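You operate a simulated robot arm through the tools that you are given. There is no shell and no other tool.

The job below is to be done with a simulated robot arm. You get a single attempt, and the scene is never put back.

TASK
Fill the white pot with compost and stand it in the propagator seat by the tool block.
Fine: to within about a centimetre of the rim; green dipper back, box shut, nothing spilt. Set down upright: green dipper, what you pick out.

Only the result counts: the job must be done as asked and must still hold three seconds after the hand-in. Knocking over, shifting, dropping, spilling or breaking anything else fails it.

THE ROBOT
A 7-joint arm with a two-finger parallel gripper, fixed in place. Base frame: the origin is on the floor under the middle of its stand, x ahead of it, y to its left, z up. Units: m, rad, N and s.
It reaches about 1.479 m from its shoulder. Its first joint turns from -2.897 to 2.897 rad. Payload 4.4 kg.
Tool frame: the origin (TCP) lies between the finger pads and is the grasp point; the fingertips stand 0.023 m ahead of it; z points along the fingers, y is the line along which they close. The gripper opens to 0.094 m. The fingers are 0.038 m wide and 0.01 m thick; the gripper's body (0.054 by 0.096 m) begins 0.039 m behind the TCP.
Orientation is told as [roll, pitch, yaw] about the base's x, y, z axes, in that order, counted from this pose: with the fingers straight down and closing along the base's y, the tool's x points along the base's -x, its y along +y and its z along -z.

THE INTERFACE
- The arm moves only by the tool apply_moves. Its argument "plan" is a list of rows, each an object (a shift or turn left out is 0, a gripper value left out holds the last) with "turn": the turn, a rotation vector about the tool's x, y, z in rad, a list of three; "offset": the shift along the tool's x, y, z in m, a list of three; "gripper": the opening in per cent of the stroke, from 0 (shut) to 100 (fully open). In form: [{"turn": [rx, ry, rz], "offset": [dx, dy, dz], "gripper": gripper}, ...]. A call has 1 to 20 rows; each row is the pose to reach, as a shift and turn from the pose commanded when the call began, along the tool's axes at that moment. A row lasts 0.2 s, in which the tool goes at most 0.05 m and 0.15 rad; a call with a longer step from one row to the next is refused whole, and so is a gripper value outside its range. A pose out of reach is approached as far as the arm can. The call stops where the force on the tool passes 40 N (or 10 N more than at its start, if that is more) or the arm is blocked; 0.2 s more then pass. The fingers move at their own pace (about 0.072 m/s each) and stop on an object; they squeeze with about 28 N. The grip force told is the motor's: it shows also when the fingers shut on nothing. Time passes only in rows, and 0.2 s behind the last, so rows that repeat a pose let the fingers close. The reply holds the time, the measured pose of the TCP, the force on the tool along the base axes, the opening and the grip force, in the units named above and with some noise, with the torque about the TCP (base axes, N m) and any sound that the robot's microphone picked up.
- Cameras (640 x 400 px; columns grow to the right, rows downward): "scene" is fixed at [0.0482, 0.4873, 1.3698]; the picture's right is [-0.31, -0.95, 0.00], its down [-0.43, 0.14, -0.89] and it looks along [0.85, -0.28, -0.45] (base axes); focal length 340 px, centre (320, 200). "wrist" rides on the gripper at [0.086, 0.016, -0.075] in the tool frame; the picture's right is [-0.18, 0.98, 0.00], its down [-0.58, -0.11, -0.81] and it looks along [-0.79, -0.15, 0.59] (tool axes); focal length 243 px, centre (320, 200). There is no depth. A picture from a camera that has moved, and an enlarged one, comes with that camera's place and axes in the base frame and with its lens. The place of the scene camera against the robot may be out by one fixed shift of up to 0.025 m in any direction.
- get_image(camera): a new picture of that camera. The clock stands still meanwhile.
- zoom(camera, box): a new picture of the part [left, top, right, bottom] of that camera's present view, enlarged. The clock stands still meanwhile.
- job_done(): hands the job in; it is judged then, once.

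Nothing tells you positions but the pictures and the camera data. Unless the task says otherwise, let go and move clear before handing in.

The tools are called by a JSON object that holds its "method" and its "body". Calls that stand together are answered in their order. apply_moves: Moves the arm, as the interface text tells. Its arguments: {"type":"object","properties":{"plan":{"type":"array","items":{"type":"object","properties":{"turn":{"type":"array","items":{"type":"number"}},"offset":{"type":"array","items":{"type":"number"}},"gripper":{"type":"number"}}}}},"required":["plan"]} The other tools are called the same way: get_image (camera) takes a picture; zoom (camera, box) takes an enlarged picture of a part of a camera's view; job_done () hands the job in.

At the start:

```text
clock: 0.0
eef_pos: [0.5959, 0.2418, 1.1331]
tcp_rot: [-0.001, 0.001, -0.001]
wrist_force: [0.1, -0.7, -0.1]
moment: [-0.01, 0.01, 0.03]
opening: 0.0942
gripper_force: 0.0
```

scene: 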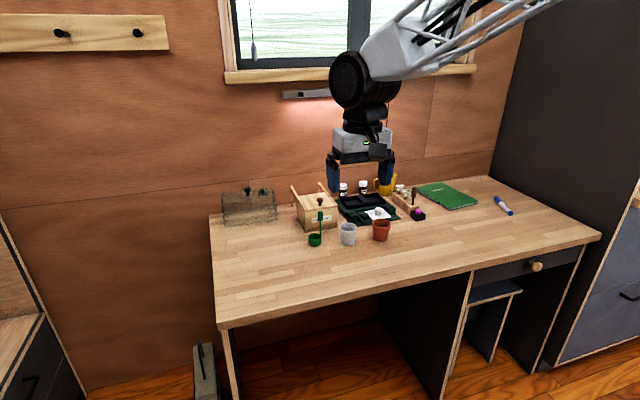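
wrist: 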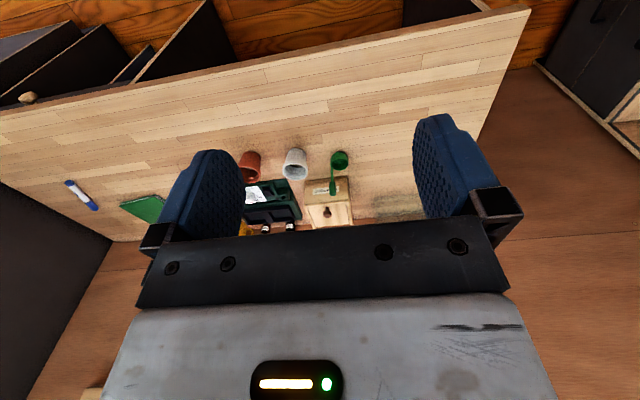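

I see a workbench with a wooden box, a green dipper, a white pot, a terracotta pot, a dark green propagator tray and a small tool block. I'll zoom in for detail before moving.

{"method": "zoom", "body": {"camera": "scene", "box": [280, 170, 440, 270]}}

{"method": "zoom", "body": {"camera": "scene", "box": [210, 170, 370, 270]}}

{"method": "zoom", "body": {"camera": "wrist", "box": [220, 140, 380, 240]}}

```text
4.00 times, centred on (360, 220) of scene
camera zoom: at [0.0482, 0.4873, 1.3698], right [-0.31, -0.95, 0.0], down [-0.43, 0.14, -0.89], along [0.85, -0.28, -0.45], focal length 1362 px, centre (160, 120)
```

zoom: 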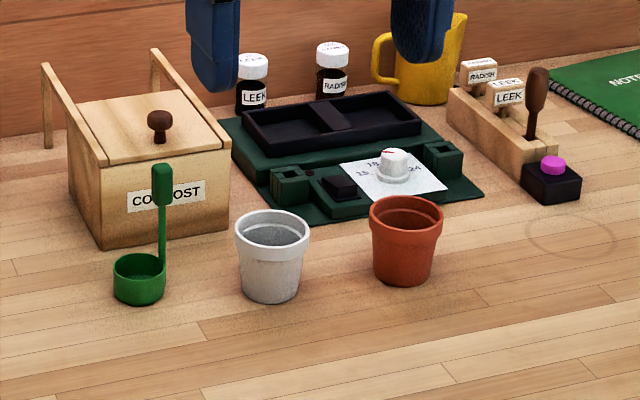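

```text
4.00 times, centred on (290, 220) of scene
camera zoom: at [0.0482, 0.4873, 1.3698], right [-0.31, -0.95, 0.0], down [-0.43, 0.14, -0.89], along [0.85, -0.28, -0.45], focal length 1362 px, centre (440, 120)
```

zoom: 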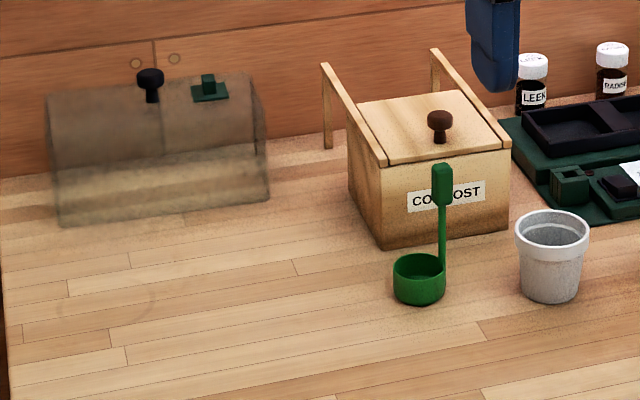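

```text
4.00 times, centred on (300, 190) of wrist
camera zoom: at [0.51, 0.2574, 1.2084], right [0.18, 0.98, 0.0], down [0.58, -0.11, 0.81], along [0.79, -0.15, -0.59], focal length 970 px, centre (400, 240)
```

zoom: 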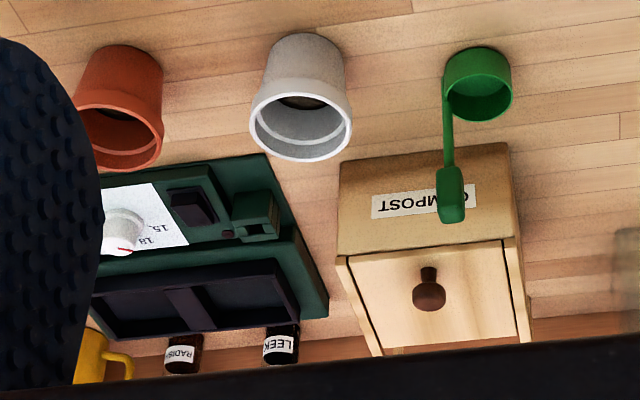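

I take the white pot's rim to be near [0.97, 0.10, 0.76], from both cameras. Next I move forward and tilt the wrist camera down to see the box, pot and propagator from above.

{"method": "apply_moves", "body": {"plan": [{"offset": [-0.04, -0.02, 0], "turn": [0, 0.12, 0]}, {"offset": [-0.08, -0.04, 0], "turn": [0, 0.24, 0]}, {"offset": [-0.12, -0.06, 0], "turn": [0, 0.36, 0]}, {"offset": [-0.16, -0.08, 0], "turn": [0, 0.48, 0]}, {"offset": [-0.2, -0.1, 0], "turn": [0, 0.6, 0]}, {"offset": [-0.24, -0.1, 0], "turn": [0, 0.6, 0]}]}}

{"method": "get_image", "body": {"camera": "wrist"}}

```text
clock: 1.4
eef_pos: [0.8354, 0.1412, 1.134]
tcp_rot: [0.001, 0.6, 0.0]
wrist_force: [0.1, -0.4, 0.5]
moment: [-0.01, -0.02, 0.01]
opening: 0.094
gripper_force: 0.2
```

```text
taken
camera wrist: at [0.8068, 0.1567, 1.2456], right [0.15, 0.98, -0.1], down [0.94, -0.11, 0.34], along [0.32, -0.15, -0.94], focal length 243 px, centre (320, 200)
```

wrist: 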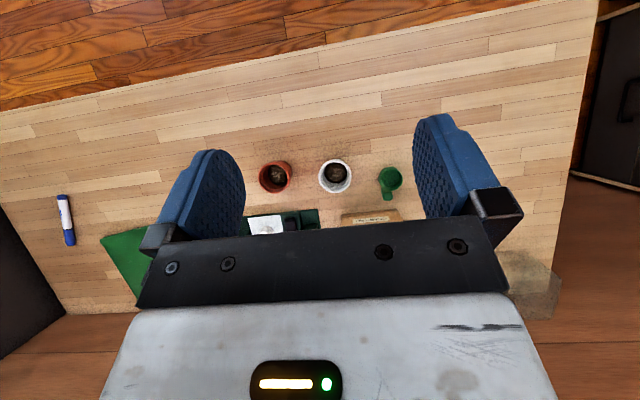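

Both pots seem to have something dark at the bottom. I'll zoom in there.

{"method": "zoom", "body": {"camera": "wrist", "box": [250, 150, 410, 250]}}

{"method": "zoom", "body": {"camera": "scene", "box": [280, 170, 440, 270]}}

```text
4.00 times, centred on (330, 200) of wrist
camera zoom: at [0.8068, 0.1567, 1.2456], right [0.15, 0.98, -0.1], down [0.94, -0.11, 0.34], along [0.32, -0.15, -0.94], focal length 970 px, centre (280, 200)
```

zoom: 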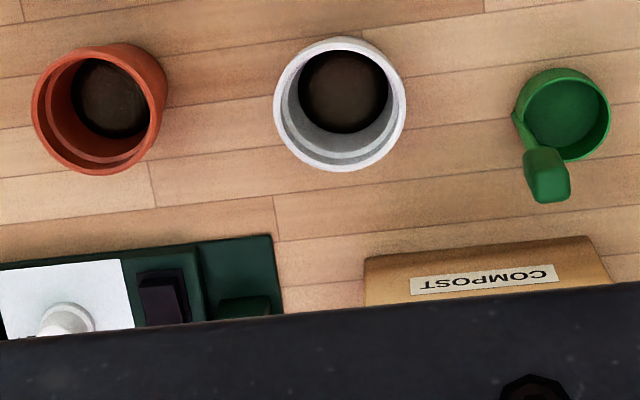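

```text
4.00 times, centred on (360, 220) of scene
camera zoom: at [0.0482, 0.4873, 1.3698], right [-0.31, -0.95, 0.0], down [-0.43, 0.14, -0.89], along [0.85, -0.28, -0.45], focal length 1362 px, centre (160, 120)
```

zoom: 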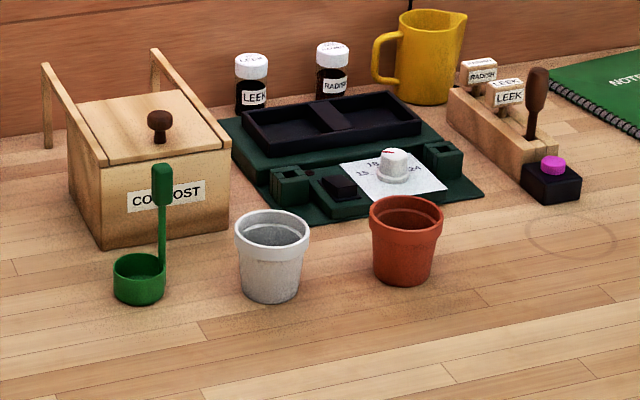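

Both pots have a little compost at the bottom. Next I level the gripper and go lower for a closer look at the box, seats and tool block.

{"method": "apply_moves", "body": {"plan": [{"offset": [-0.012, -0.02, 0.018], "turn": [0, -0.12, 0]}, {"offset": [-0.024, -0.04, 0.036], "turn": [0, -0.24, 0]}, {"offset": [-0.036, -0.06, 0.054], "turn": [0, -0.36, 0]}, {"offset": [-0.048, -0.08, 0.072], "turn": [0, -0.48, 0]}, {"offset": [-0.062, -0.09, 0.091], "turn": [0, -0.6, 0]}]}}

{"method": "get_image", "body": {"camera": "wrist"}}

{"method": "zoom", "body": {"camera": "wrist", "box": [200, 60, 400, 185]}}

```text
clock: 2.6
eef_pos: [0.836, 0.0499, 1.0223]
tcp_rot: [0.002, -0.004, 0.001]
wrist_force: [0.6, 0.0, 0.4]
moment: [0.0, 0.01, 0.0]
opening: 0.0942
gripper_force: 0.1
```

```text
taken
camera wrist: at [0.7501, 0.0664, 1.0983], right [0.18, 0.98, 0.0], down [0.58, -0.11, 0.81], along [0.79, -0.15, -0.59], focal length 243 px, centre (320, 200)
```

wrist: 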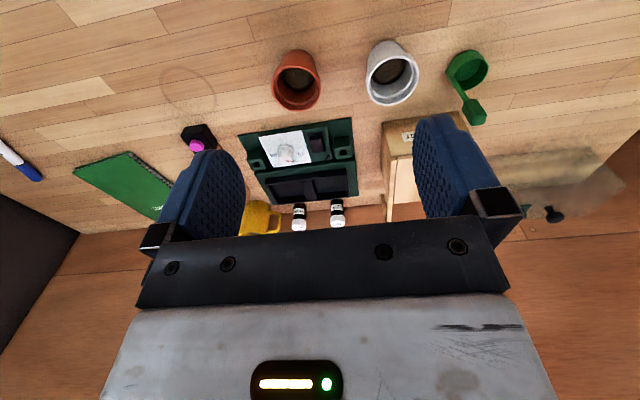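

```text
3.20 times, centred on (300, 122) of wrist
camera zoom: at [0.7501, 0.0664, 1.0983], right [0.18, 0.98, 0.0], down [0.58, -0.11, 0.81], along [0.79, -0.15, -0.59], focal length 776 px, centre (384, 448)
```

zoom: 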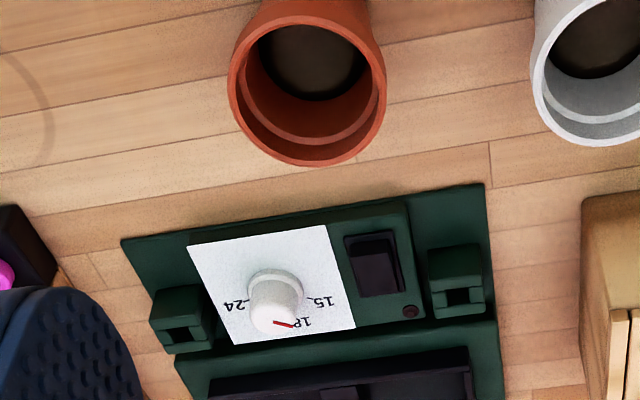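

The layout is getting clearer. I'll take zooms of the pot, dipper, box and tool block from this pose to measure them.

{"method": "zoom", "body": {"camera": "wrist", "box": [340, 20, 500, 120]}}

{"method": "zoom", "body": {"camera": "wrist", "box": [230, 110, 390, 210]}}

{"method": "zoom", "body": {"camera": "wrist", "box": [120, 60, 280, 160]}}

{"method": "zoom", "body": {"camera": "scene", "box": [280, 180, 344, 220]}}

{"method": "zoom", "body": {"camera": "scene", "box": [330, 180, 410, 230]}}

```text
4.00 times, centred on (420, 70) of wrist
camera zoom: at [0.7501, 0.0664, 1.0983], right [0.18, 0.98, 0.0], down [0.58, -0.11, 0.81], along [0.79, -0.15, -0.59], focal length 970 px, centre (-80, 720)
```

zoom: 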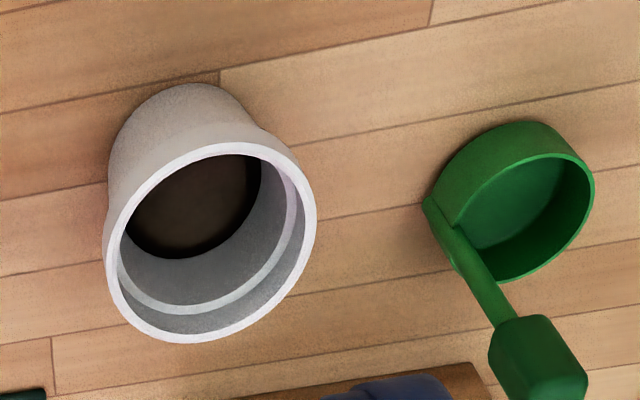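

```text
4.00 times, centred on (310, 160) of wrist
camera zoom: at [0.7501, 0.0664, 1.0983], right [0.18, 0.98, 0.0], down [0.58, -0.11, 0.81], along [0.79, -0.15, -0.59], focal length 970 px, centre (360, 360)
```

zoom: 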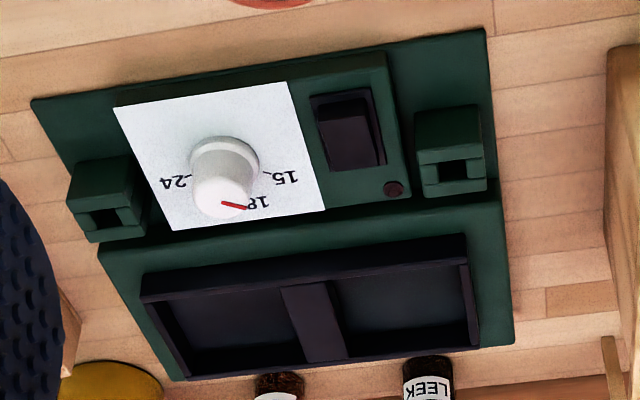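

```text
4.00 times, centred on (200, 110) of wrist
camera zoom: at [0.7501, 0.0664, 1.0983], right [0.18, 0.98, 0.0], down [0.58, -0.11, 0.81], along [0.79, -0.15, -0.59], focal length 970 px, centre (800, 560)
```

zoom: 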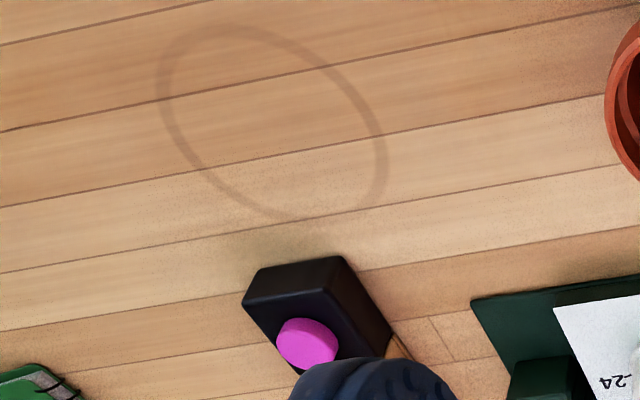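

```text
10.00 times, centred on (312, 200) of scene
camera zoom: at [0.0482, 0.4873, 1.3698], right [-0.31, -0.95, 0.0], down [-0.43, 0.14, -0.89], along [0.85, -0.28, -0.45], focal length 3404 px, centre (400, 200)
```

zoom: 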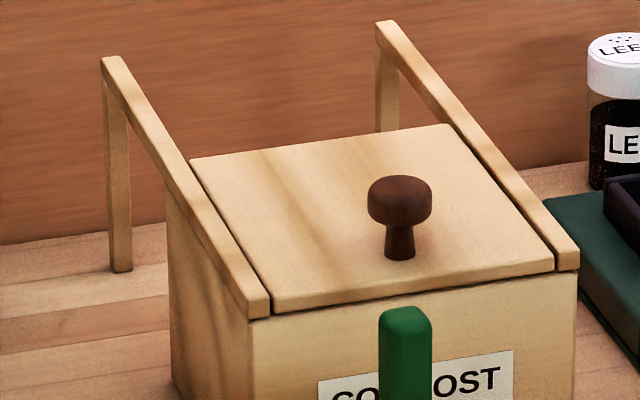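

```text
8.00 times, centred on (370, 205) of scene
camera zoom: at [0.0482, 0.4873, 1.3698], right [-0.31, -0.95, 0.0], down [-0.43, 0.14, -0.89], along [0.85, -0.28, -0.45], focal length 2723 px, centre (-80, 160)
```

zoom: 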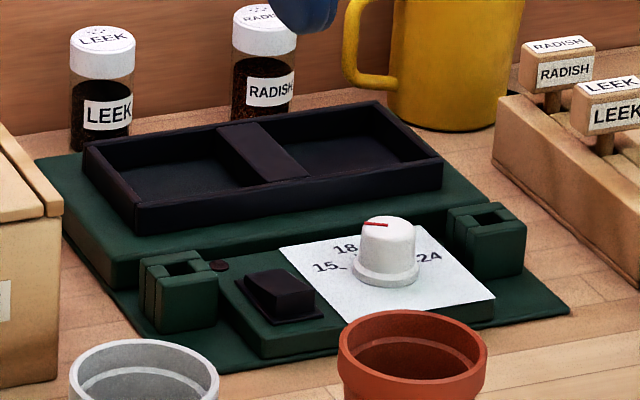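

From two wrist views I get the bench top at z≈0.753, the pot rim centre at about (0.913, 0.123, 0.813), the dipper cup rim at about (0.938, 0.227, 0.786) and the box front at x≈1.02. Next I look closer over the compost box.

{"method": "apply_moves", "body": {"plan": [{"offset": [-0.025, 0.03, -0.01]}, {"offset": [-0.05, 0.06, -0.02]}, {"offset": [-0.075, 0.09, -0.03]}, {"offset": [-0.094, 0.12, -0.038]}]}}

{"method": "get_image", "body": {"camera": "wrist"}}

{"method": "zoom", "body": {"camera": "wrist", "box": [240, 80, 420, 200]}}

```text
clock: 3.6
eef_pos: [0.9303, 0.1693, 1.0602]
tcp_rot: [0.001, 0.0, -0.001]
wrist_force: [0.2, -0.1, -0.4]
moment: [0.04, -0.02, -0.01]
opening: 0.0941
gripper_force: 0.1
```

```text
taken
camera wrist: at [0.8444, 0.1855, 1.1364], right [0.18, 0.98, 0.0], down [0.58, -0.11, 0.81], along [0.79, -0.15, -0.59], focal length 243 px, centre (320, 200)
```

wrist: 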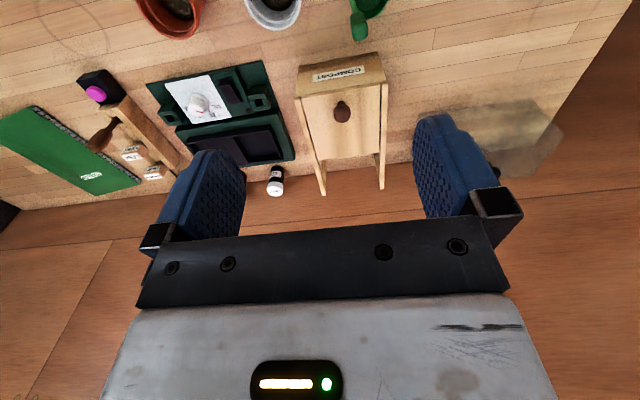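

```text
3.33 times, centred on (330, 140) of wrist
camera zoom: at [0.8444, 0.1855, 1.1364], right [0.18, 0.98, 0.0], down [0.58, -0.11, 0.81], along [0.79, -0.15, -0.59], focal length 809 px, centre (287, 400)
```

zoom: 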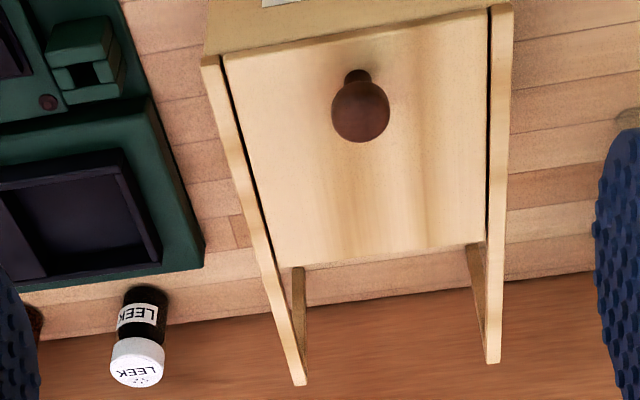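

The lid is flat at z≈0.828 between rails that run back to x≈1.24, so it slides straight back by its knob at about (1.043, 0.179). Next I look at the dipper's grip and the rest of the surroundings.

{"method": "zoom", "body": {"camera": "wrist", "box": [240, 0, 400, 100]}}

{"method": "zoom", "body": {"camera": "scene", "box": [290, 195, 370, 245]}}

{"method": "zoom", "body": {"camera": "wrist", "box": [70, 50, 310, 200]}}

```text
4.00 times, centred on (320, 50) of wrist
camera zoom: at [0.8444, 0.1855, 1.1364], right [0.18, 0.98, 0.0], down [0.58, -0.11, 0.81], along [0.79, -0.15, -0.59], focal length 970 px, centre (320, 800)
```

zoom: 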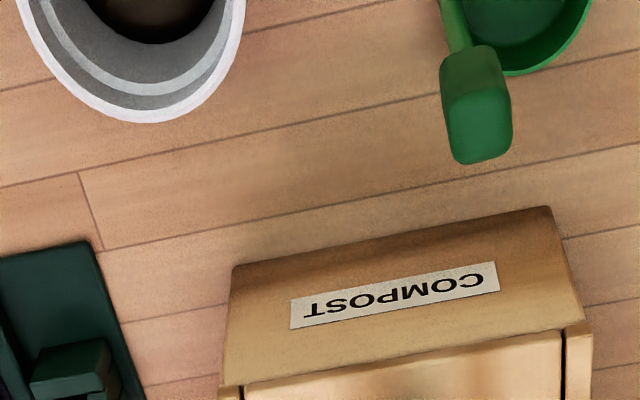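

```text
8.00 times, centred on (330, 220) of scene
camera zoom: at [0.0482, 0.4873, 1.3698], right [-0.31, -0.95, 0.0], down [-0.43, 0.14, -0.89], along [0.85, -0.28, -0.45], focal length 2723 px, centre (240, 40)
```

zoom: 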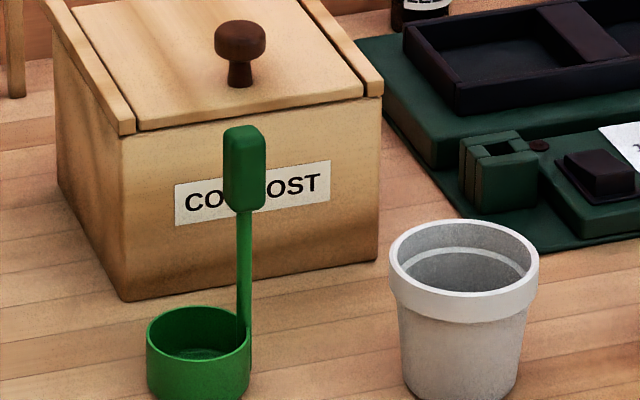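

```text
2.67 times, centred on (190, 125) of wrist
camera zoom: at [0.8444, 0.1855, 1.1364], right [0.18, 0.98, 0.0], down [0.58, -0.11, 0.81], along [0.79, -0.15, -0.59], focal length 647 px, centre (667, 400)
```

zoom: 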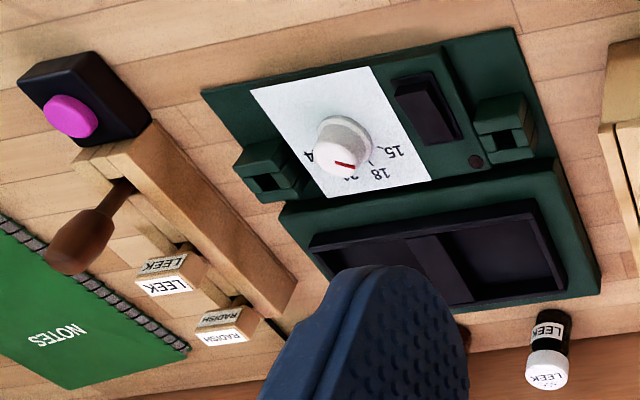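

The dipper's grip block is centred near (0.9415, 0.206) with its top at z≈0.872, and the seat by the tool block is near (1.12, -0.07). Next I move above the lid knob with the fingers half closed.

{"method": "apply_moves", "body": {"plan": [{"offset": [-0.03, 0.003, 0.028], "gripper": 48}, {"offset": [-0.06, 0.006, 0.055], "gripper": 48}, {"offset": [-0.09, 0.008, 0.083], "gripper": 48}, {"offset": [-0.112, 0.0095, 0.115], "gripper": 48}, {"offset": [-0.112, 0.0095, 0.115], "gripper": 48}]}}

{"method": "get_image", "body": {"camera": "wrist"}}

{"method": "zoom", "body": {"camera": "scene", "box": [270, 150, 390, 225]}}

```text
clock: 4.8
eef_pos: [1.0387, 0.1781, 0.9472]
tcp_rot: [0.0, 0.0, -0.001]
wrist_force: [-0.1, -0.8, 0.5]
moment: [-0.02, -0.02, 0.03]
opening: 0.045
gripper_force: 0.1
```

```text
taken
camera wrist: at [0.9542, 0.1939, 1.0234], right [0.18, 0.98, 0.0], down [0.58, -0.11, 0.81], along [0.79, -0.15, -0.59], focal length 243 px, centre (320, 200)
```

wrist: 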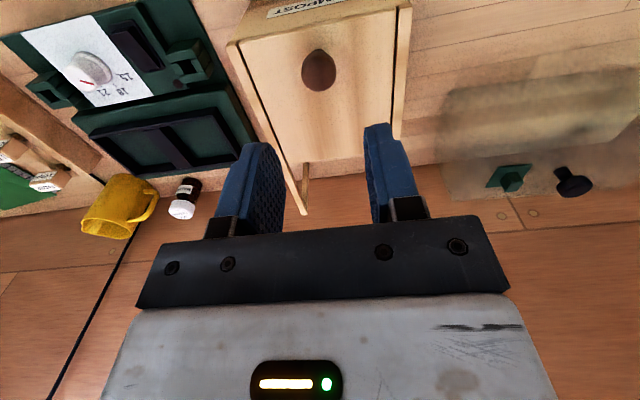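

```text
5.33 times, centred on (330, 188) of scene
camera zoom: at [0.0482, 0.4873, 1.3698], right [-0.31, -0.95, 0.0], down [-0.43, 0.14, -0.89], along [0.85, -0.28, -0.45], focal length 1816 px, centre (267, 267)
```

zoom: 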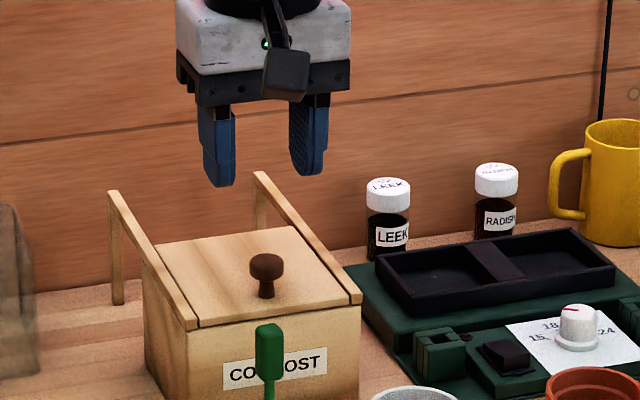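

The fingers are over the lid. I'll zoom in to place the knob precisely before going down.

{"method": "zoom", "body": {"camera": "wrist", "box": [220, 0, 420, 125]}}

{"method": "zoom", "body": {"camera": "wrist", "box": [20, 0, 260, 150]}}

```text
3.20 times, centred on (320, 62) of wrist
camera zoom: at [0.9542, 0.1939, 1.0234], right [0.18, 0.98, 0.0], down [0.58, -0.11, 0.81], along [0.79, -0.15, -0.59], focal length 776 px, centre (320, 640)
```

zoom: 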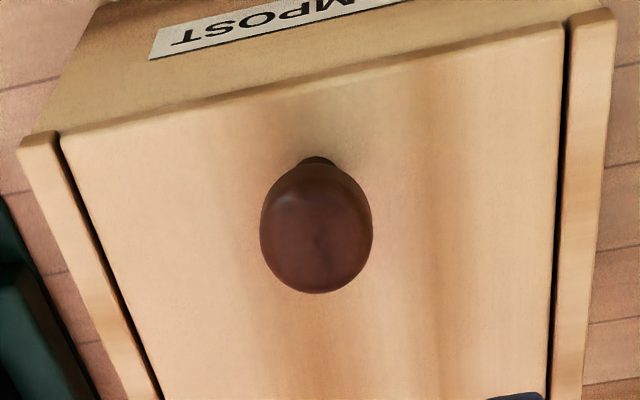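

```text
2.67 times, centred on (140, 75) of wrist
camera zoom: at [0.9542, 0.1939, 1.0234], right [0.18, 0.98, 0.0], down [0.58, -0.11, 0.81], along [0.79, -0.15, -0.59], focal length 647 px, centre (800, 533)
```

zoom: 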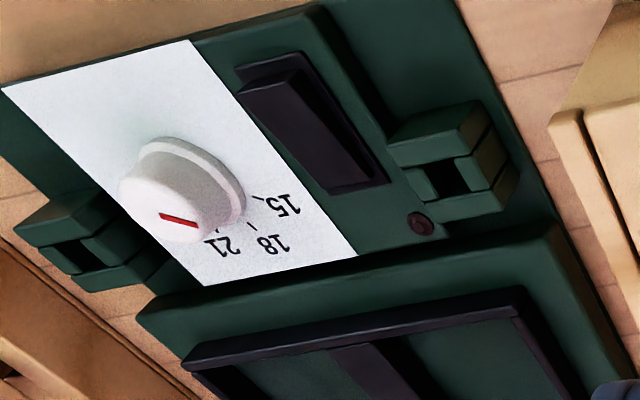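

The lid top is higher than I first thought, at z≈0.845, and the knob cap is at about (1.028, 0.179, 0.870). I'll go down with the fingertips staying above the lid, then check before closing.

{"method": "apply_moves", "body": {"plan": [{"offset": [0.006, 0.001, 0.02]}, {"offset": [0.012, 0.0015, 0.04]}, {"offset": [0.012, 0.0015, 0.055]}, {"offset": [0.012, 0.0015, 0.065]}, {"offset": [0.012, 0.0015, 0.071]}, {"offset": [0.012, 0.0015, 0.071]}]}}

{"method": "get_image", "body": {"camera": "wrist"}}

{"method": "zoom", "body": {"camera": "scene", "box": [280, 170, 376, 230]}}

```text
clock: 6.2
eef_pos: [1.0284, 0.1816, 0.8757]
tcp_rot: [0.0, 0.0, -0.001]
wrist_force: [-0.3, -0.3, -0.2]
moment: [0.01, -0.02, -0.01]
opening: 0.0452
gripper_force: 0.0
```

```text
taken
camera wrist: at [0.9429, 0.1972, 0.9509], right [0.18, 0.98, 0.0], down [0.58, -0.11, 0.81], along [0.79, -0.15, -0.59], focal length 243 px, centre (320, 200)
```

wrist: 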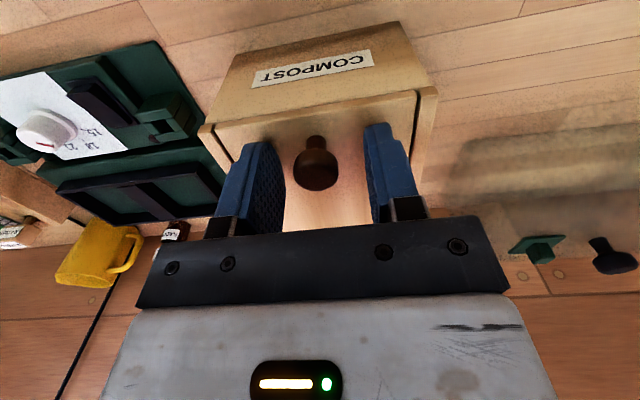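

```text
6.67 times, centred on (328, 200) of scene
camera zoom: at [0.0482, 0.4873, 1.3698], right [-0.31, -0.95, 0.0], down [-0.43, 0.14, -0.89], along [0.85, -0.28, -0.45], focal length 2270 px, centre (267, 200)
```

zoom: 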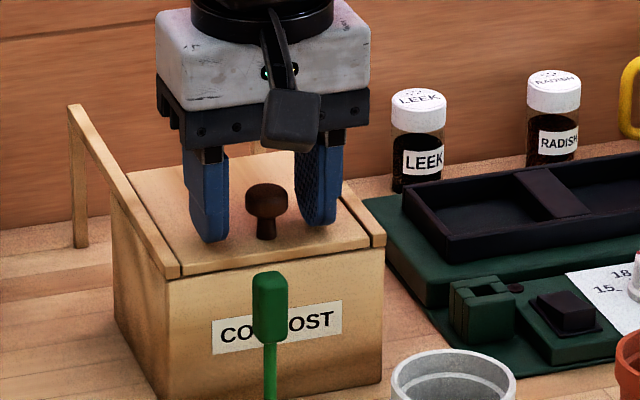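

The knob is between the fingers, close to the TCP. I'll close on it now.

{"method": "apply_moves", "body": {"plan": [{"offset": [0.001, -0.001, 0.002], "gripper": 0}, {"offset": [0.001, -0.001, 0.002], "gripper": 0}, {"offset": [0.001, -0.001, 0.002], "gripper": 0}]}}

{"method": "zoom", "body": {"camera": "wrist", "box": [200, 80, 440, 230]}}

```text
clock: 7.0
eef_pos: [1.0292, 0.1793, 0.8743]
tcp_rot: [0.0, -0.002, -0.002]
wrist_force: [1.2, -29.5, 14.0]
moment: [-0.02, 0.04, 0.03]
opening: 0.0219
gripper_force: 44.8
```

```text
2.67 times, centred on (320, 155) of wrist
camera zoom: at [0.9429, 0.1956, 0.9496], right [0.19, 0.98, 0.0], down [0.58, -0.11, 0.81], along [0.79, -0.15, -0.59], focal length 647 px, centre (320, 320)
```

zoom: 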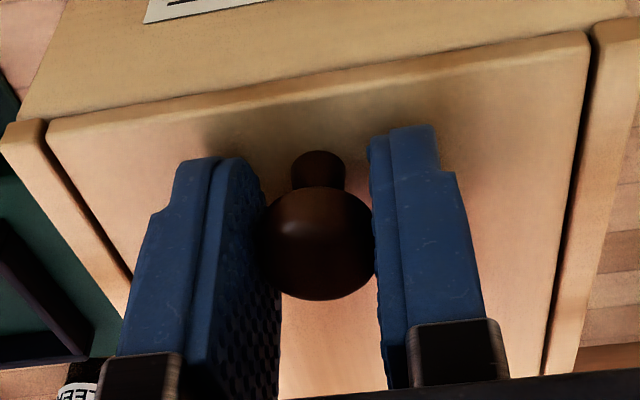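

The knob is gripped, but there is a side load, so the tool sits slightly too far toward +y. I'll ease it over in small steps.

{"method": "apply_moves", "body": {"plan": [{"offset": [0, -0.001, -0.0005]}, {"offset": [0, -0.0015, -0.001]}, {"offset": [0, -0.0015, -0.001]}]}}

```text
clock: 7.8
eef_pos: [1.0289, 0.1791, 0.8742]
tcp_rot: [-0.002, -0.001, 0.001]
wrist_force: [11.3, -22.4, 10.2]
moment: [-0.26, -0.87, 0.06]
opening: 0.0218
gripper_force: 45.1
```

The side force is dropping, so I'll keep easing the same way.

{"method": "apply_moves", "body": {"plan": [{"offset": [0, -0.001, -0.0005]}, {"offset": [0, -0.002, -0.001]}, {"offset": [0, -0.003, -0.0015]}, {"offset": [0, -0.004, -0.002]}, {"offset": [0, -0.004, -0.002]}]}}

```text
clock: 8.8
eef_pos: [1.0273, 0.1797, 0.8737]
tcp_rot: [0.0, 0.0, 0.003]
wrist_force: [5.7, 8.7, -4.2]
moment: [-0.15, -0.1, 0.05]
opening: 0.0219
gripper_force: 45.4
stopped in row 5: the force on the tool passed its limit at 44 N (the readings are from after the stop); the commanded pose is now the measured one
```

Forces are now small and the grip is balanced. I'll start sliding the lid back slowly.

{"method": "apply_moves", "body": {"plan": [{"offset": [-0.003, 0, 0]}, {"offset": [-0.008, 0, 0]}, {"offset": [-0.014, 0, 0]}, {"offset": [-0.02, 0, 0]}, {"offset": [-0.02, 0, 0]}]}}

{"method": "get_image", "body": {"camera": "wrist"}}

{"method": "zoom", "body": {"camera": "scene", "box": [280, 170, 376, 230]}}

```text
clock: 10.1
eef_pos: [1.0474, 0.1806, 0.8732]
tcp_rot: [0.001, -0.002, 0.001]
wrist_force: [-0.1, 18.2, 4.2]
moment: [-0.11, 0.15, -0.11]
opening: 0.0218
gripper_force: 44.8
```

```text
taken
camera wrist: at [0.9615, 0.1952, 0.9497], right [0.18, 0.98, 0.0], down [0.58, -0.11, 0.81], along [0.79, -0.15, -0.59], focal length 243 px, centre (320, 200)
```

wrist: 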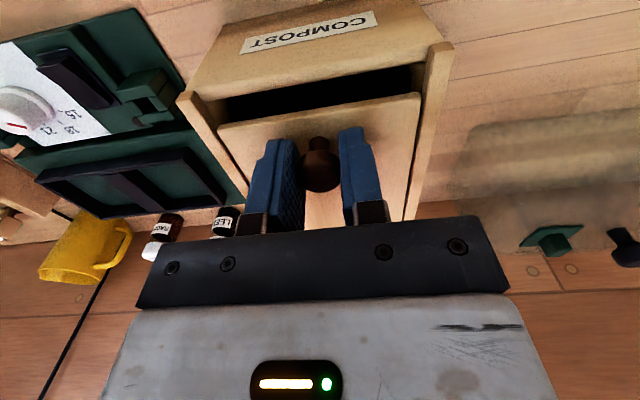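

```text
6.67 times, centred on (328, 200) of scene
camera zoom: at [0.0482, 0.4873, 1.3698], right [-0.31, -0.95, 0.0], down [-0.43, 0.14, -0.89], along [0.85, -0.28, -0.45], focal length 2270 px, centre (267, 200)
```

zoom: 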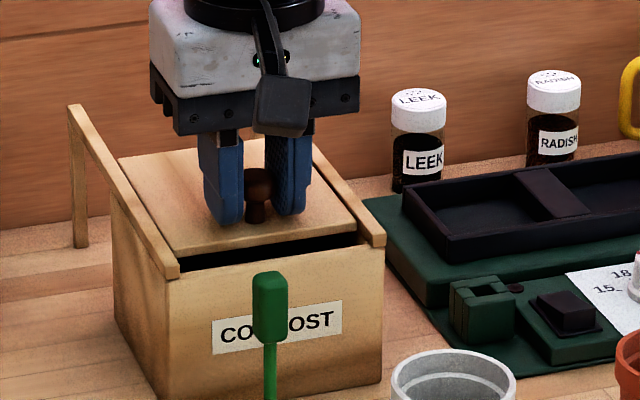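

The lid slides freely and the opening is appearing. I'll continue back with a small y correction to relieve the side load.

{"method": "apply_moves", "body": {"plan": [{"offset": [-0.001, 0.0015, 0]}, {"offset": [-0.006, 0.002, 0]}, {"offset": [-0.012, 0.002, 0]}, {"offset": [-0.018, 0.002, 0]}, {"offset": [-0.024, 0.002, 0]}, {"offset": [-0.03, 0.002, 0]}, {"offset": [-0.03, 0.002, 0]}]}}

```text
clock: 11.7
eef_pos: [1.0783, 0.1789, 0.8747]
tcp_rot: [-0.001, 0.0, 0.0]
wrist_force: [0.9, -29.8, -2.4]
moment: [-0.37, -0.99, 0.06]
opening: 0.0217
gripper_force: 44.6
```

The rails run slightly toward -y, so I'll correct that and continue.

{"method": "apply_moves", "body": {"plan": [{"offset": [0, -0.0015, 0]}, {"offset": [0, -0.003, 0]}, {"offset": [-0.006, -0.0034, 0]}, {"offset": [-0.012, -0.0037, 0]}, {"offset": [-0.018, -0.004, 0]}, {"offset": [-0.024, -0.0043, 0]}, {"offset": [-0.024, -0.0043, 0]}]}}

{"method": "get_image", "body": {"camera": "wrist"}}

{"method": "zoom", "body": {"camera": "scene", "box": [270, 160, 382, 230]}}

```text
clock: 12.9
eef_pos: [1.0966, 0.1794, 0.8752]
tcp_rot: [0.002, 0.0, 0.003]
wrist_force: [0.0, 7.6, -1.9]
moment: [-0.12, -0.47, -0.06]
opening: 0.0218
gripper_force: 45.4
stopped in row 6: the force on the tool passed its limit at 43 N (the readings are from after the stop); the commanded pose is now the measured one
```

```text
taken
camera wrist: at [1.0113, 0.195, 0.9499], right [0.18, 0.98, 0.0], down [0.58, -0.11, 0.81], along [0.79, -0.14, -0.59], focal length 243 px, centre (320, 200)
```

wrist: 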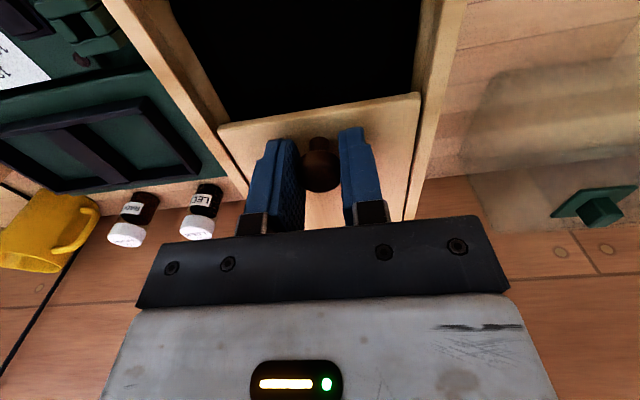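

```text
5.71 times, centred on (326, 195) of scene
camera zoom: at [0.0482, 0.4873, 1.3698], right [-0.31, -0.95, 0.0], down [-0.43, 0.14, -0.89], along [0.85, -0.28, -0.45], focal length 1945 px, centre (286, 229)
```

zoom: 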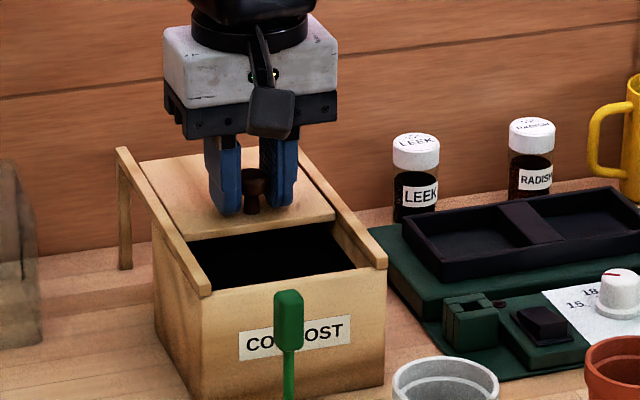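

The lid has moved about 68 mm and its track is straight along x at y≈0.1795. I'll go another 18 mm with no y shift.

{"method": "apply_moves", "body": {"plan": [{"offset": [-0.004, 0, 0]}, {"offset": [-0.009, 0, 0]}, {"offset": [-0.014, 0, 0]}, {"offset": [-0.018, 0, 0]}, {"offset": [-0.018, 0, 0]}]}}

```text
clock: 14.1
eef_pos: [1.1165, 0.1786, 0.8746]
tcp_rot: [0.001, 0.0, 0.001]
wrist_force: [-1.0, 1.4, 7.1]
moment: [-0.18, 1.4, -0.08]
opening: 0.0218
gripper_force: 45.6
```

The lid is open about 88 mm, which leaves roughly a 78 mm opening. I'll let go of the knob, rise clear and look into the box.

{"method": "apply_moves", "body": {"plan": [{"gripper": 48}, {"gripper": 48}, {"gripper": 48}, {"offset": [0, 0, -0.03], "gripper": 48}, {"offset": [0, 0, -0.07], "gripper": 48}, {"offset": [0.04, 0, -0.11], "gripper": 48}, {"offset": [0.08, 0, -0.14], "gripper": 48}, {"offset": [0.12, 0, -0.16], "gripper": 48}, {"offset": [0.16, 0, -0.17], "gripper": 48}, {"offset": [0.18, 0, -0.18], "gripper": 48}]}}

{"method": "get_image", "body": {"camera": "wrist"}}

{"method": "zoom", "body": {"camera": "wrist", "box": [240, 60, 400, 160]}}

{"method": "zoom", "body": {"camera": "scene", "box": [280, 180, 360, 230]}}

```text
refused: row 6 steps farther than a row can; nothing moved
```

```text
taken
camera wrist: at [1.0293, 0.195, 0.9498], right [0.18, 0.98, 0.0], down [0.58, -0.11, 0.81], along [0.79, -0.14, -0.59], focal length 243 px, centre (320, 200)
```

wrist: 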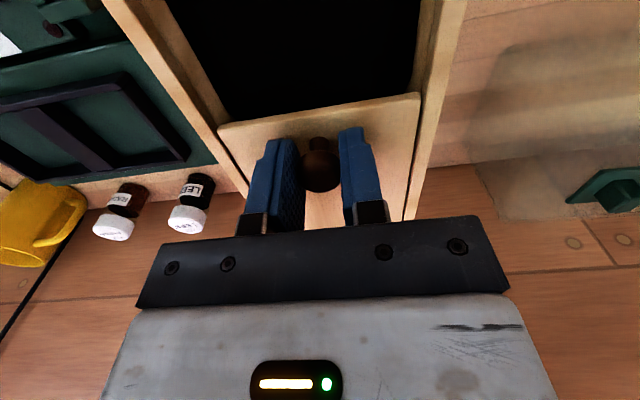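

```text
4.00 times, centred on (320, 110) of wrist
camera zoom: at [1.0293, 0.195, 0.9498], right [0.18, 0.98, 0.0], down [0.58, -0.11, 0.81], along [0.79, -0.14, -0.59], focal length 970 px, centre (320, 560)
```

zoom: 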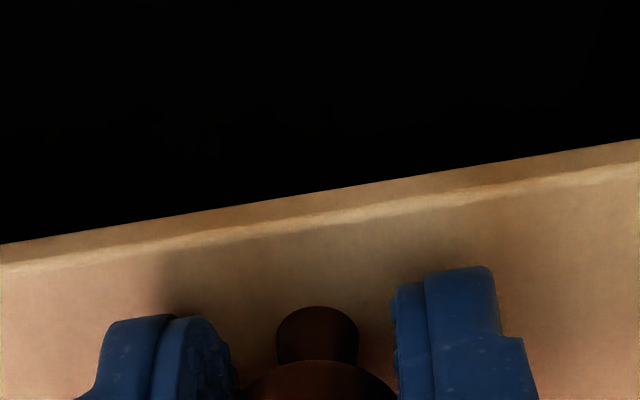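

```text
8.00 times, centred on (320, 205) of scene
camera zoom: at [0.0482, 0.4873, 1.3698], right [-0.31, -0.95, 0.0], down [-0.43, 0.14, -0.89], along [0.85, -0.28, -0.45], focal length 2723 px, centre (320, 160)
```

zoom: 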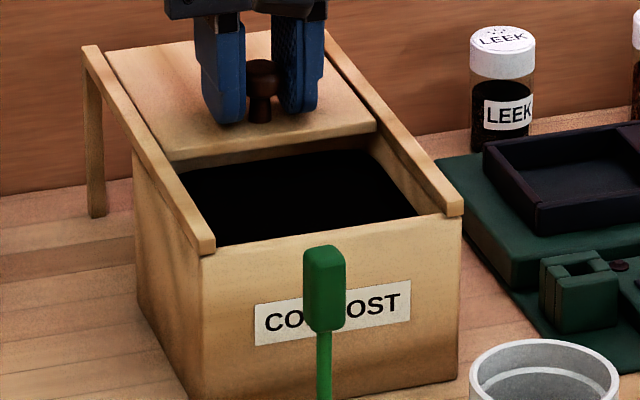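

That plan was refused for one step being too long, so nothing moved. The box is full of very dark compost. I'll redo the release and retreat with smaller steps.

{"method": "apply_moves", "body": {"plan": [{"gripper": 48}, {"gripper": 48}, {"gripper": 48}, {"offset": [0, 0, -0.03], "gripper": 48}, {"offset": [0, 0, -0.06], "gripper": 48}, {"offset": [0.03, 0, -0.09], "gripper": 48}, {"offset": [0.06, 0, -0.12], "gripper": 48}, {"offset": [0.1, 0, -0.14], "gripper": 48}, {"offset": [0.14, 0, -0.15], "gripper": 48}, {"offset": [0.17, 0, -0.15], "gripper": 48}]}}

{"method": "get_image", "body": {"camera": "wrist"}}

{"method": "zoom", "body": {"camera": "scene", "box": [280, 180, 360, 230]}}

```text
clock: 16.3
eef_pos: [0.9458, 0.1773, 1.0247]
tcp_rot: [0.001, 0.001, 0.004]
wrist_force: [0.0, 0.5, -0.9]
moment: [0.0, -0.02, -0.02]
opening: 0.0449
gripper_force: 0.1
```

```text
taken
camera wrist: at [0.8596, 0.1923, 1.1003], right [0.18, 0.98, 0.0], down [0.58, -0.11, 0.81], along [0.79, -0.14, -0.59], focal length 243 px, centre (320, 200)
```

wrist: 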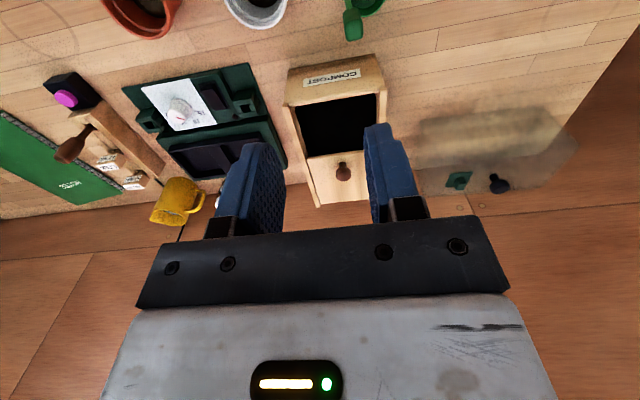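

```text
8.00 times, centred on (320, 205) of scene
camera zoom: at [0.0482, 0.4873, 1.3698], right [-0.31, -0.95, 0.0], down [-0.43, 0.14, -0.89], along [0.85, -0.28, -0.45], focal length 2723 px, centre (320, 160)
```

zoom: 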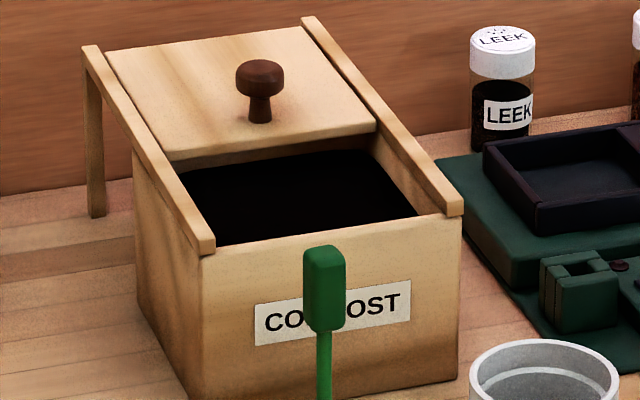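

The lid stays back and the box is open. I'll zoom the wrist view to judge the compost level and look for anything else in the box.

{"method": "zoom", "body": {"camera": "wrist", "box": [280, 50, 400, 125]}}

{"method": "zoom", "body": {"camera": "wrist", "box": [220, 0, 400, 60]}}

{"method": "zoom", "body": {"camera": "wrist", "box": [30, 60, 290, 222]}}

```text
5.33 times, centred on (340, 88) of wrist
camera zoom: at [0.8596, 0.1923, 1.1003], right [0.18, 0.98, 0.0], down [0.58, -0.11, 0.81], along [0.79, -0.14, -0.59], focal length 1294 px, centre (213, 800)
```

zoom: 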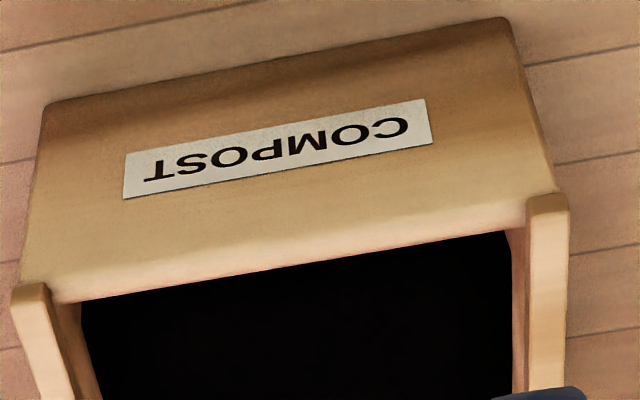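

```text
3.56 times, centred on (310, 30) of wrist
camera zoom: at [0.8596, 0.1923, 1.1003], right [0.18, 0.98, 0.0], down [0.58, -0.11, 0.81], along [0.79, -0.14, -0.59], focal length 863 px, centre (356, 804)
```

zoom: 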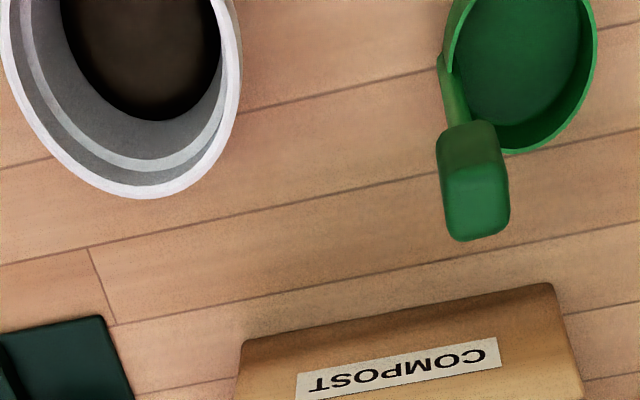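

```text
2.46 times, centred on (160, 141) of wrist
camera zoom: at [0.8596, 0.1923, 1.1003], right [0.18, 0.98, 0.0], down [0.58, -0.11, 0.81], along [0.79, -0.14, -0.59], focal length 597 px, centre (714, 345)
```

zoom: 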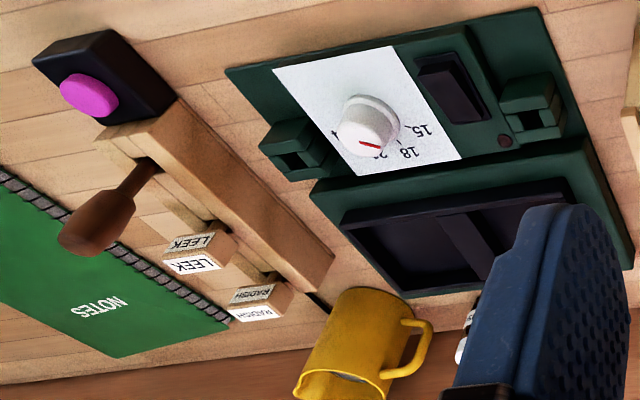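

The box is open with dark compost nearly to the brim, and no other object shows in it. To tip the dipper later I want the gripper nearly horizontal, pointing forward, so I'll back off and pitch the tool to about 20° below horizontal.

{"method": "apply_moves", "body": {"plan": [{"offset": [0.009, 0.003, 0.003], "turn": [0, -0.136, 0]}, {"offset": [0.019, 0.006, 0.006], "turn": [0, -0.272, 0]}, {"offset": [0.028, 0.01, 0.008], "turn": [0, -0.408, 0]}, {"offset": [0.038, 0.013, 0.011], "turn": [0, -0.544, 0]}, {"offset": [0.048, 0.016, 0.014], "turn": [0, -0.68, 0]}, {"offset": [0.057, 0.019, 0.017], "turn": [0, -0.816, 0]}, {"offset": [0.067, 0.022, 0.02], "turn": [0, -0.952, 0]}, {"offset": [0.076, 0.026, 0.022], "turn": [0, -1.088, 0]}, {"offset": [0.086, 0.029, 0.025], "turn": [0, -1.2217, 0]}, {"offset": [0.086, 0.029, 0.025], "turn": [0, -1.2217, 0]}]}}

{"method": "get_image", "body": {"camera": "wrist"}}

{"method": "get_image", "body": {"camera": "scene"}}

```text
clock: 18.5
eef_pos: [0.8583, 0.2062, 0.9993]
tcp_rot: [0.005, -1.221, -0.003]
wrist_force: [-1.4, 0.7, -0.4]
moment: [-0.02, -0.05, 0.01]
opening: 0.0453
gripper_force: 0.0
```

```text
taken
camera wrist: at [0.7602, 0.2226, 0.9448], right [0.06, 0.98, 0.17], down [-0.56, -0.11, 0.82], along [0.83, -0.15, 0.54], focal length 243 px, centre (320, 200)
```

wrist: 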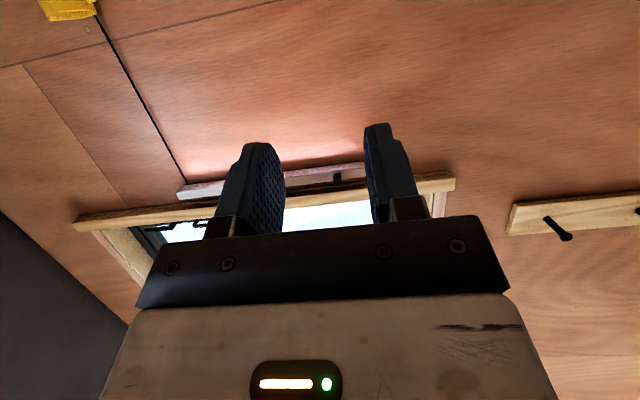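

```text
taken
```

scene: 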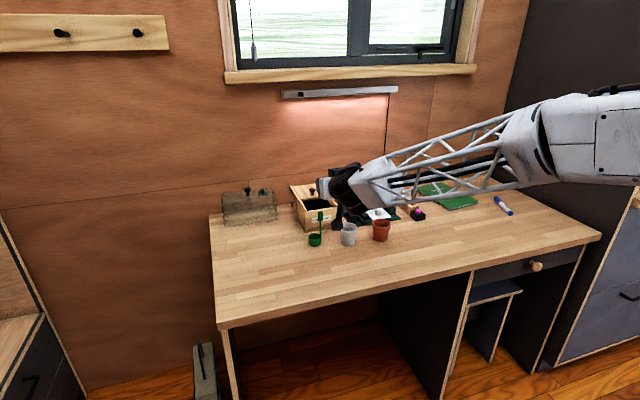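

The pose is reached, and the forearm comes in from the right. I'll check the hand's clearance in the scene view.

{"method": "zoom", "body": {"camera": "scene", "box": [270, 120, 462, 240]}}

```text
3.33 times, centred on (366, 180) of scene
camera zoom: at [0.0482, 0.4873, 1.3698], right [-0.31, -0.95, 0.0], down [-0.43, 0.14, -0.89], along [0.85, -0.28, -0.45], focal length 1135 px, centre (167, 267)
```

zoom: 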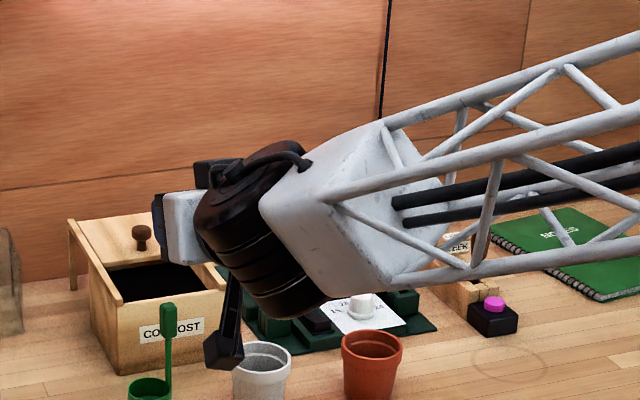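

Clearances look good: the wrist housing sits no lower than the TCP. I'll lower the hand behind the dipper, still 8 cm short of its handle.

{"method": "apply_moves", "body": {"plan": [{"offset": [0.033, 0, 0.012], "gripper": 48}, {"offset": [0.066, 0, 0.024], "gripper": 48}, {"offset": [0.1, 0, 0.0363], "gripper": 48}, {"offset": [0.12, 0, 0.0437], "gripper": 48}, {"offset": [0.131, 0, 0.0478], "gripper": 48}, {"offset": [0.131, 0, 0.0478], "gripper": 48}]}}

{"method": "zoom", "body": {"camera": "scene", "box": [270, 150, 430, 250]}}

{"method": "get_image", "body": {"camera": "wrist"}}

```text
clock: 19.9
eef_pos: [0.8589, 0.2092, 0.8592]
tcp_rot: [0.005, -1.223, -0.001]
wrist_force: [-0.9, 0.1, -0.4]
moment: [0.0, -0.02, 0.02]
opening: 0.0452
gripper_force: 0.1
```

```text
4.00 times, centred on (350, 200) of scene
camera zoom: at [0.0482, 0.4873, 1.3698], right [-0.31, -0.95, 0.0], down [-0.43, 0.14, -0.89], along [0.85, -0.28, -0.45], focal length 1362 px, centre (200, 200)
```

zoom: 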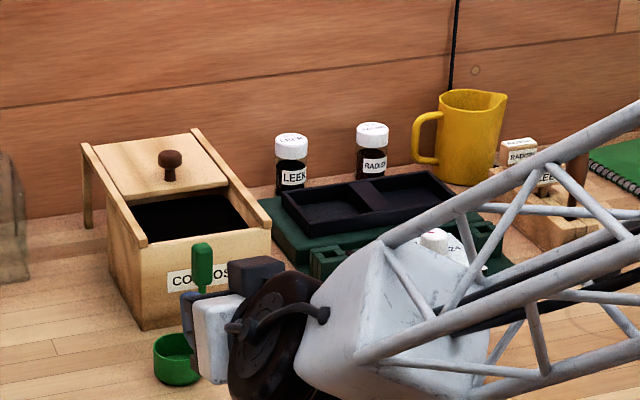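

```text
taken
camera wrist: at [0.7613, 0.2246, 0.8054], right [0.06, 0.98, 0.17], down [-0.56, -0.11, 0.82], along [0.83, -0.15, 0.54], focal length 243 px, centre (320, 200)
```

wrist: 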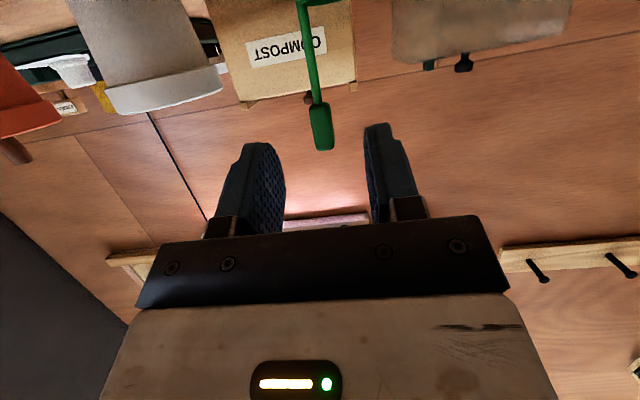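

The wrist camera now sees the handle from below and ahead. I'll zoom in to line up y before moving in.

{"method": "zoom", "body": {"camera": "wrist", "box": [240, 40, 400, 140]}}

{"method": "zoom", "body": {"camera": "wrist", "box": [200, 100, 440, 250]}}

```text
4.00 times, centred on (320, 90) of wrist
camera zoom: at [0.7613, 0.2246, 0.8054], right [0.06, 0.98, 0.17], down [-0.56, -0.11, 0.82], along [0.83, -0.15, 0.54], focal length 970 px, centre (320, 640)
```

zoom: 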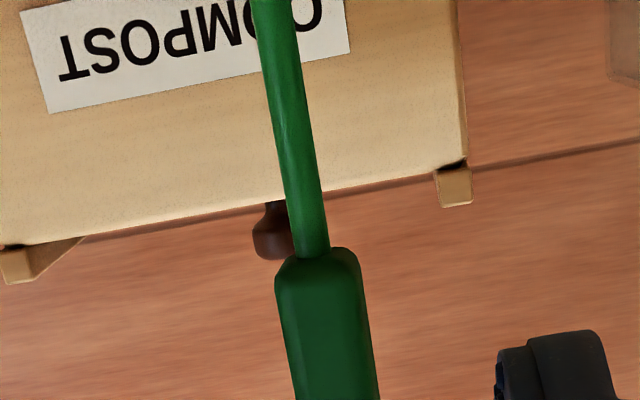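

```text
2.67 times, centred on (320, 175) of wrist
camera zoom: at [0.7613, 0.2246, 0.8054], right [0.06, 0.98, 0.17], down [-0.56, -0.11, 0.82], along [0.83, -0.15, 0.54], focal length 647 px, centre (320, 267)
```

zoom: 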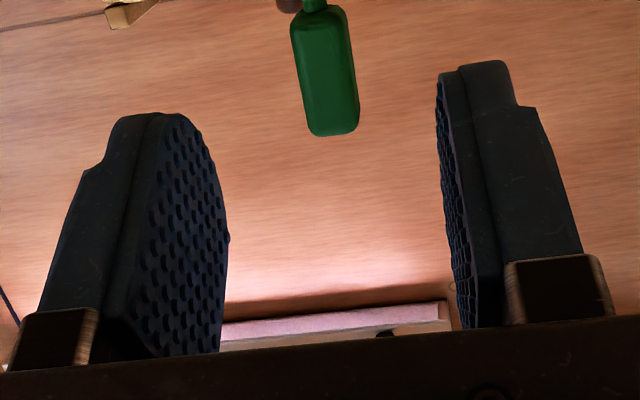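

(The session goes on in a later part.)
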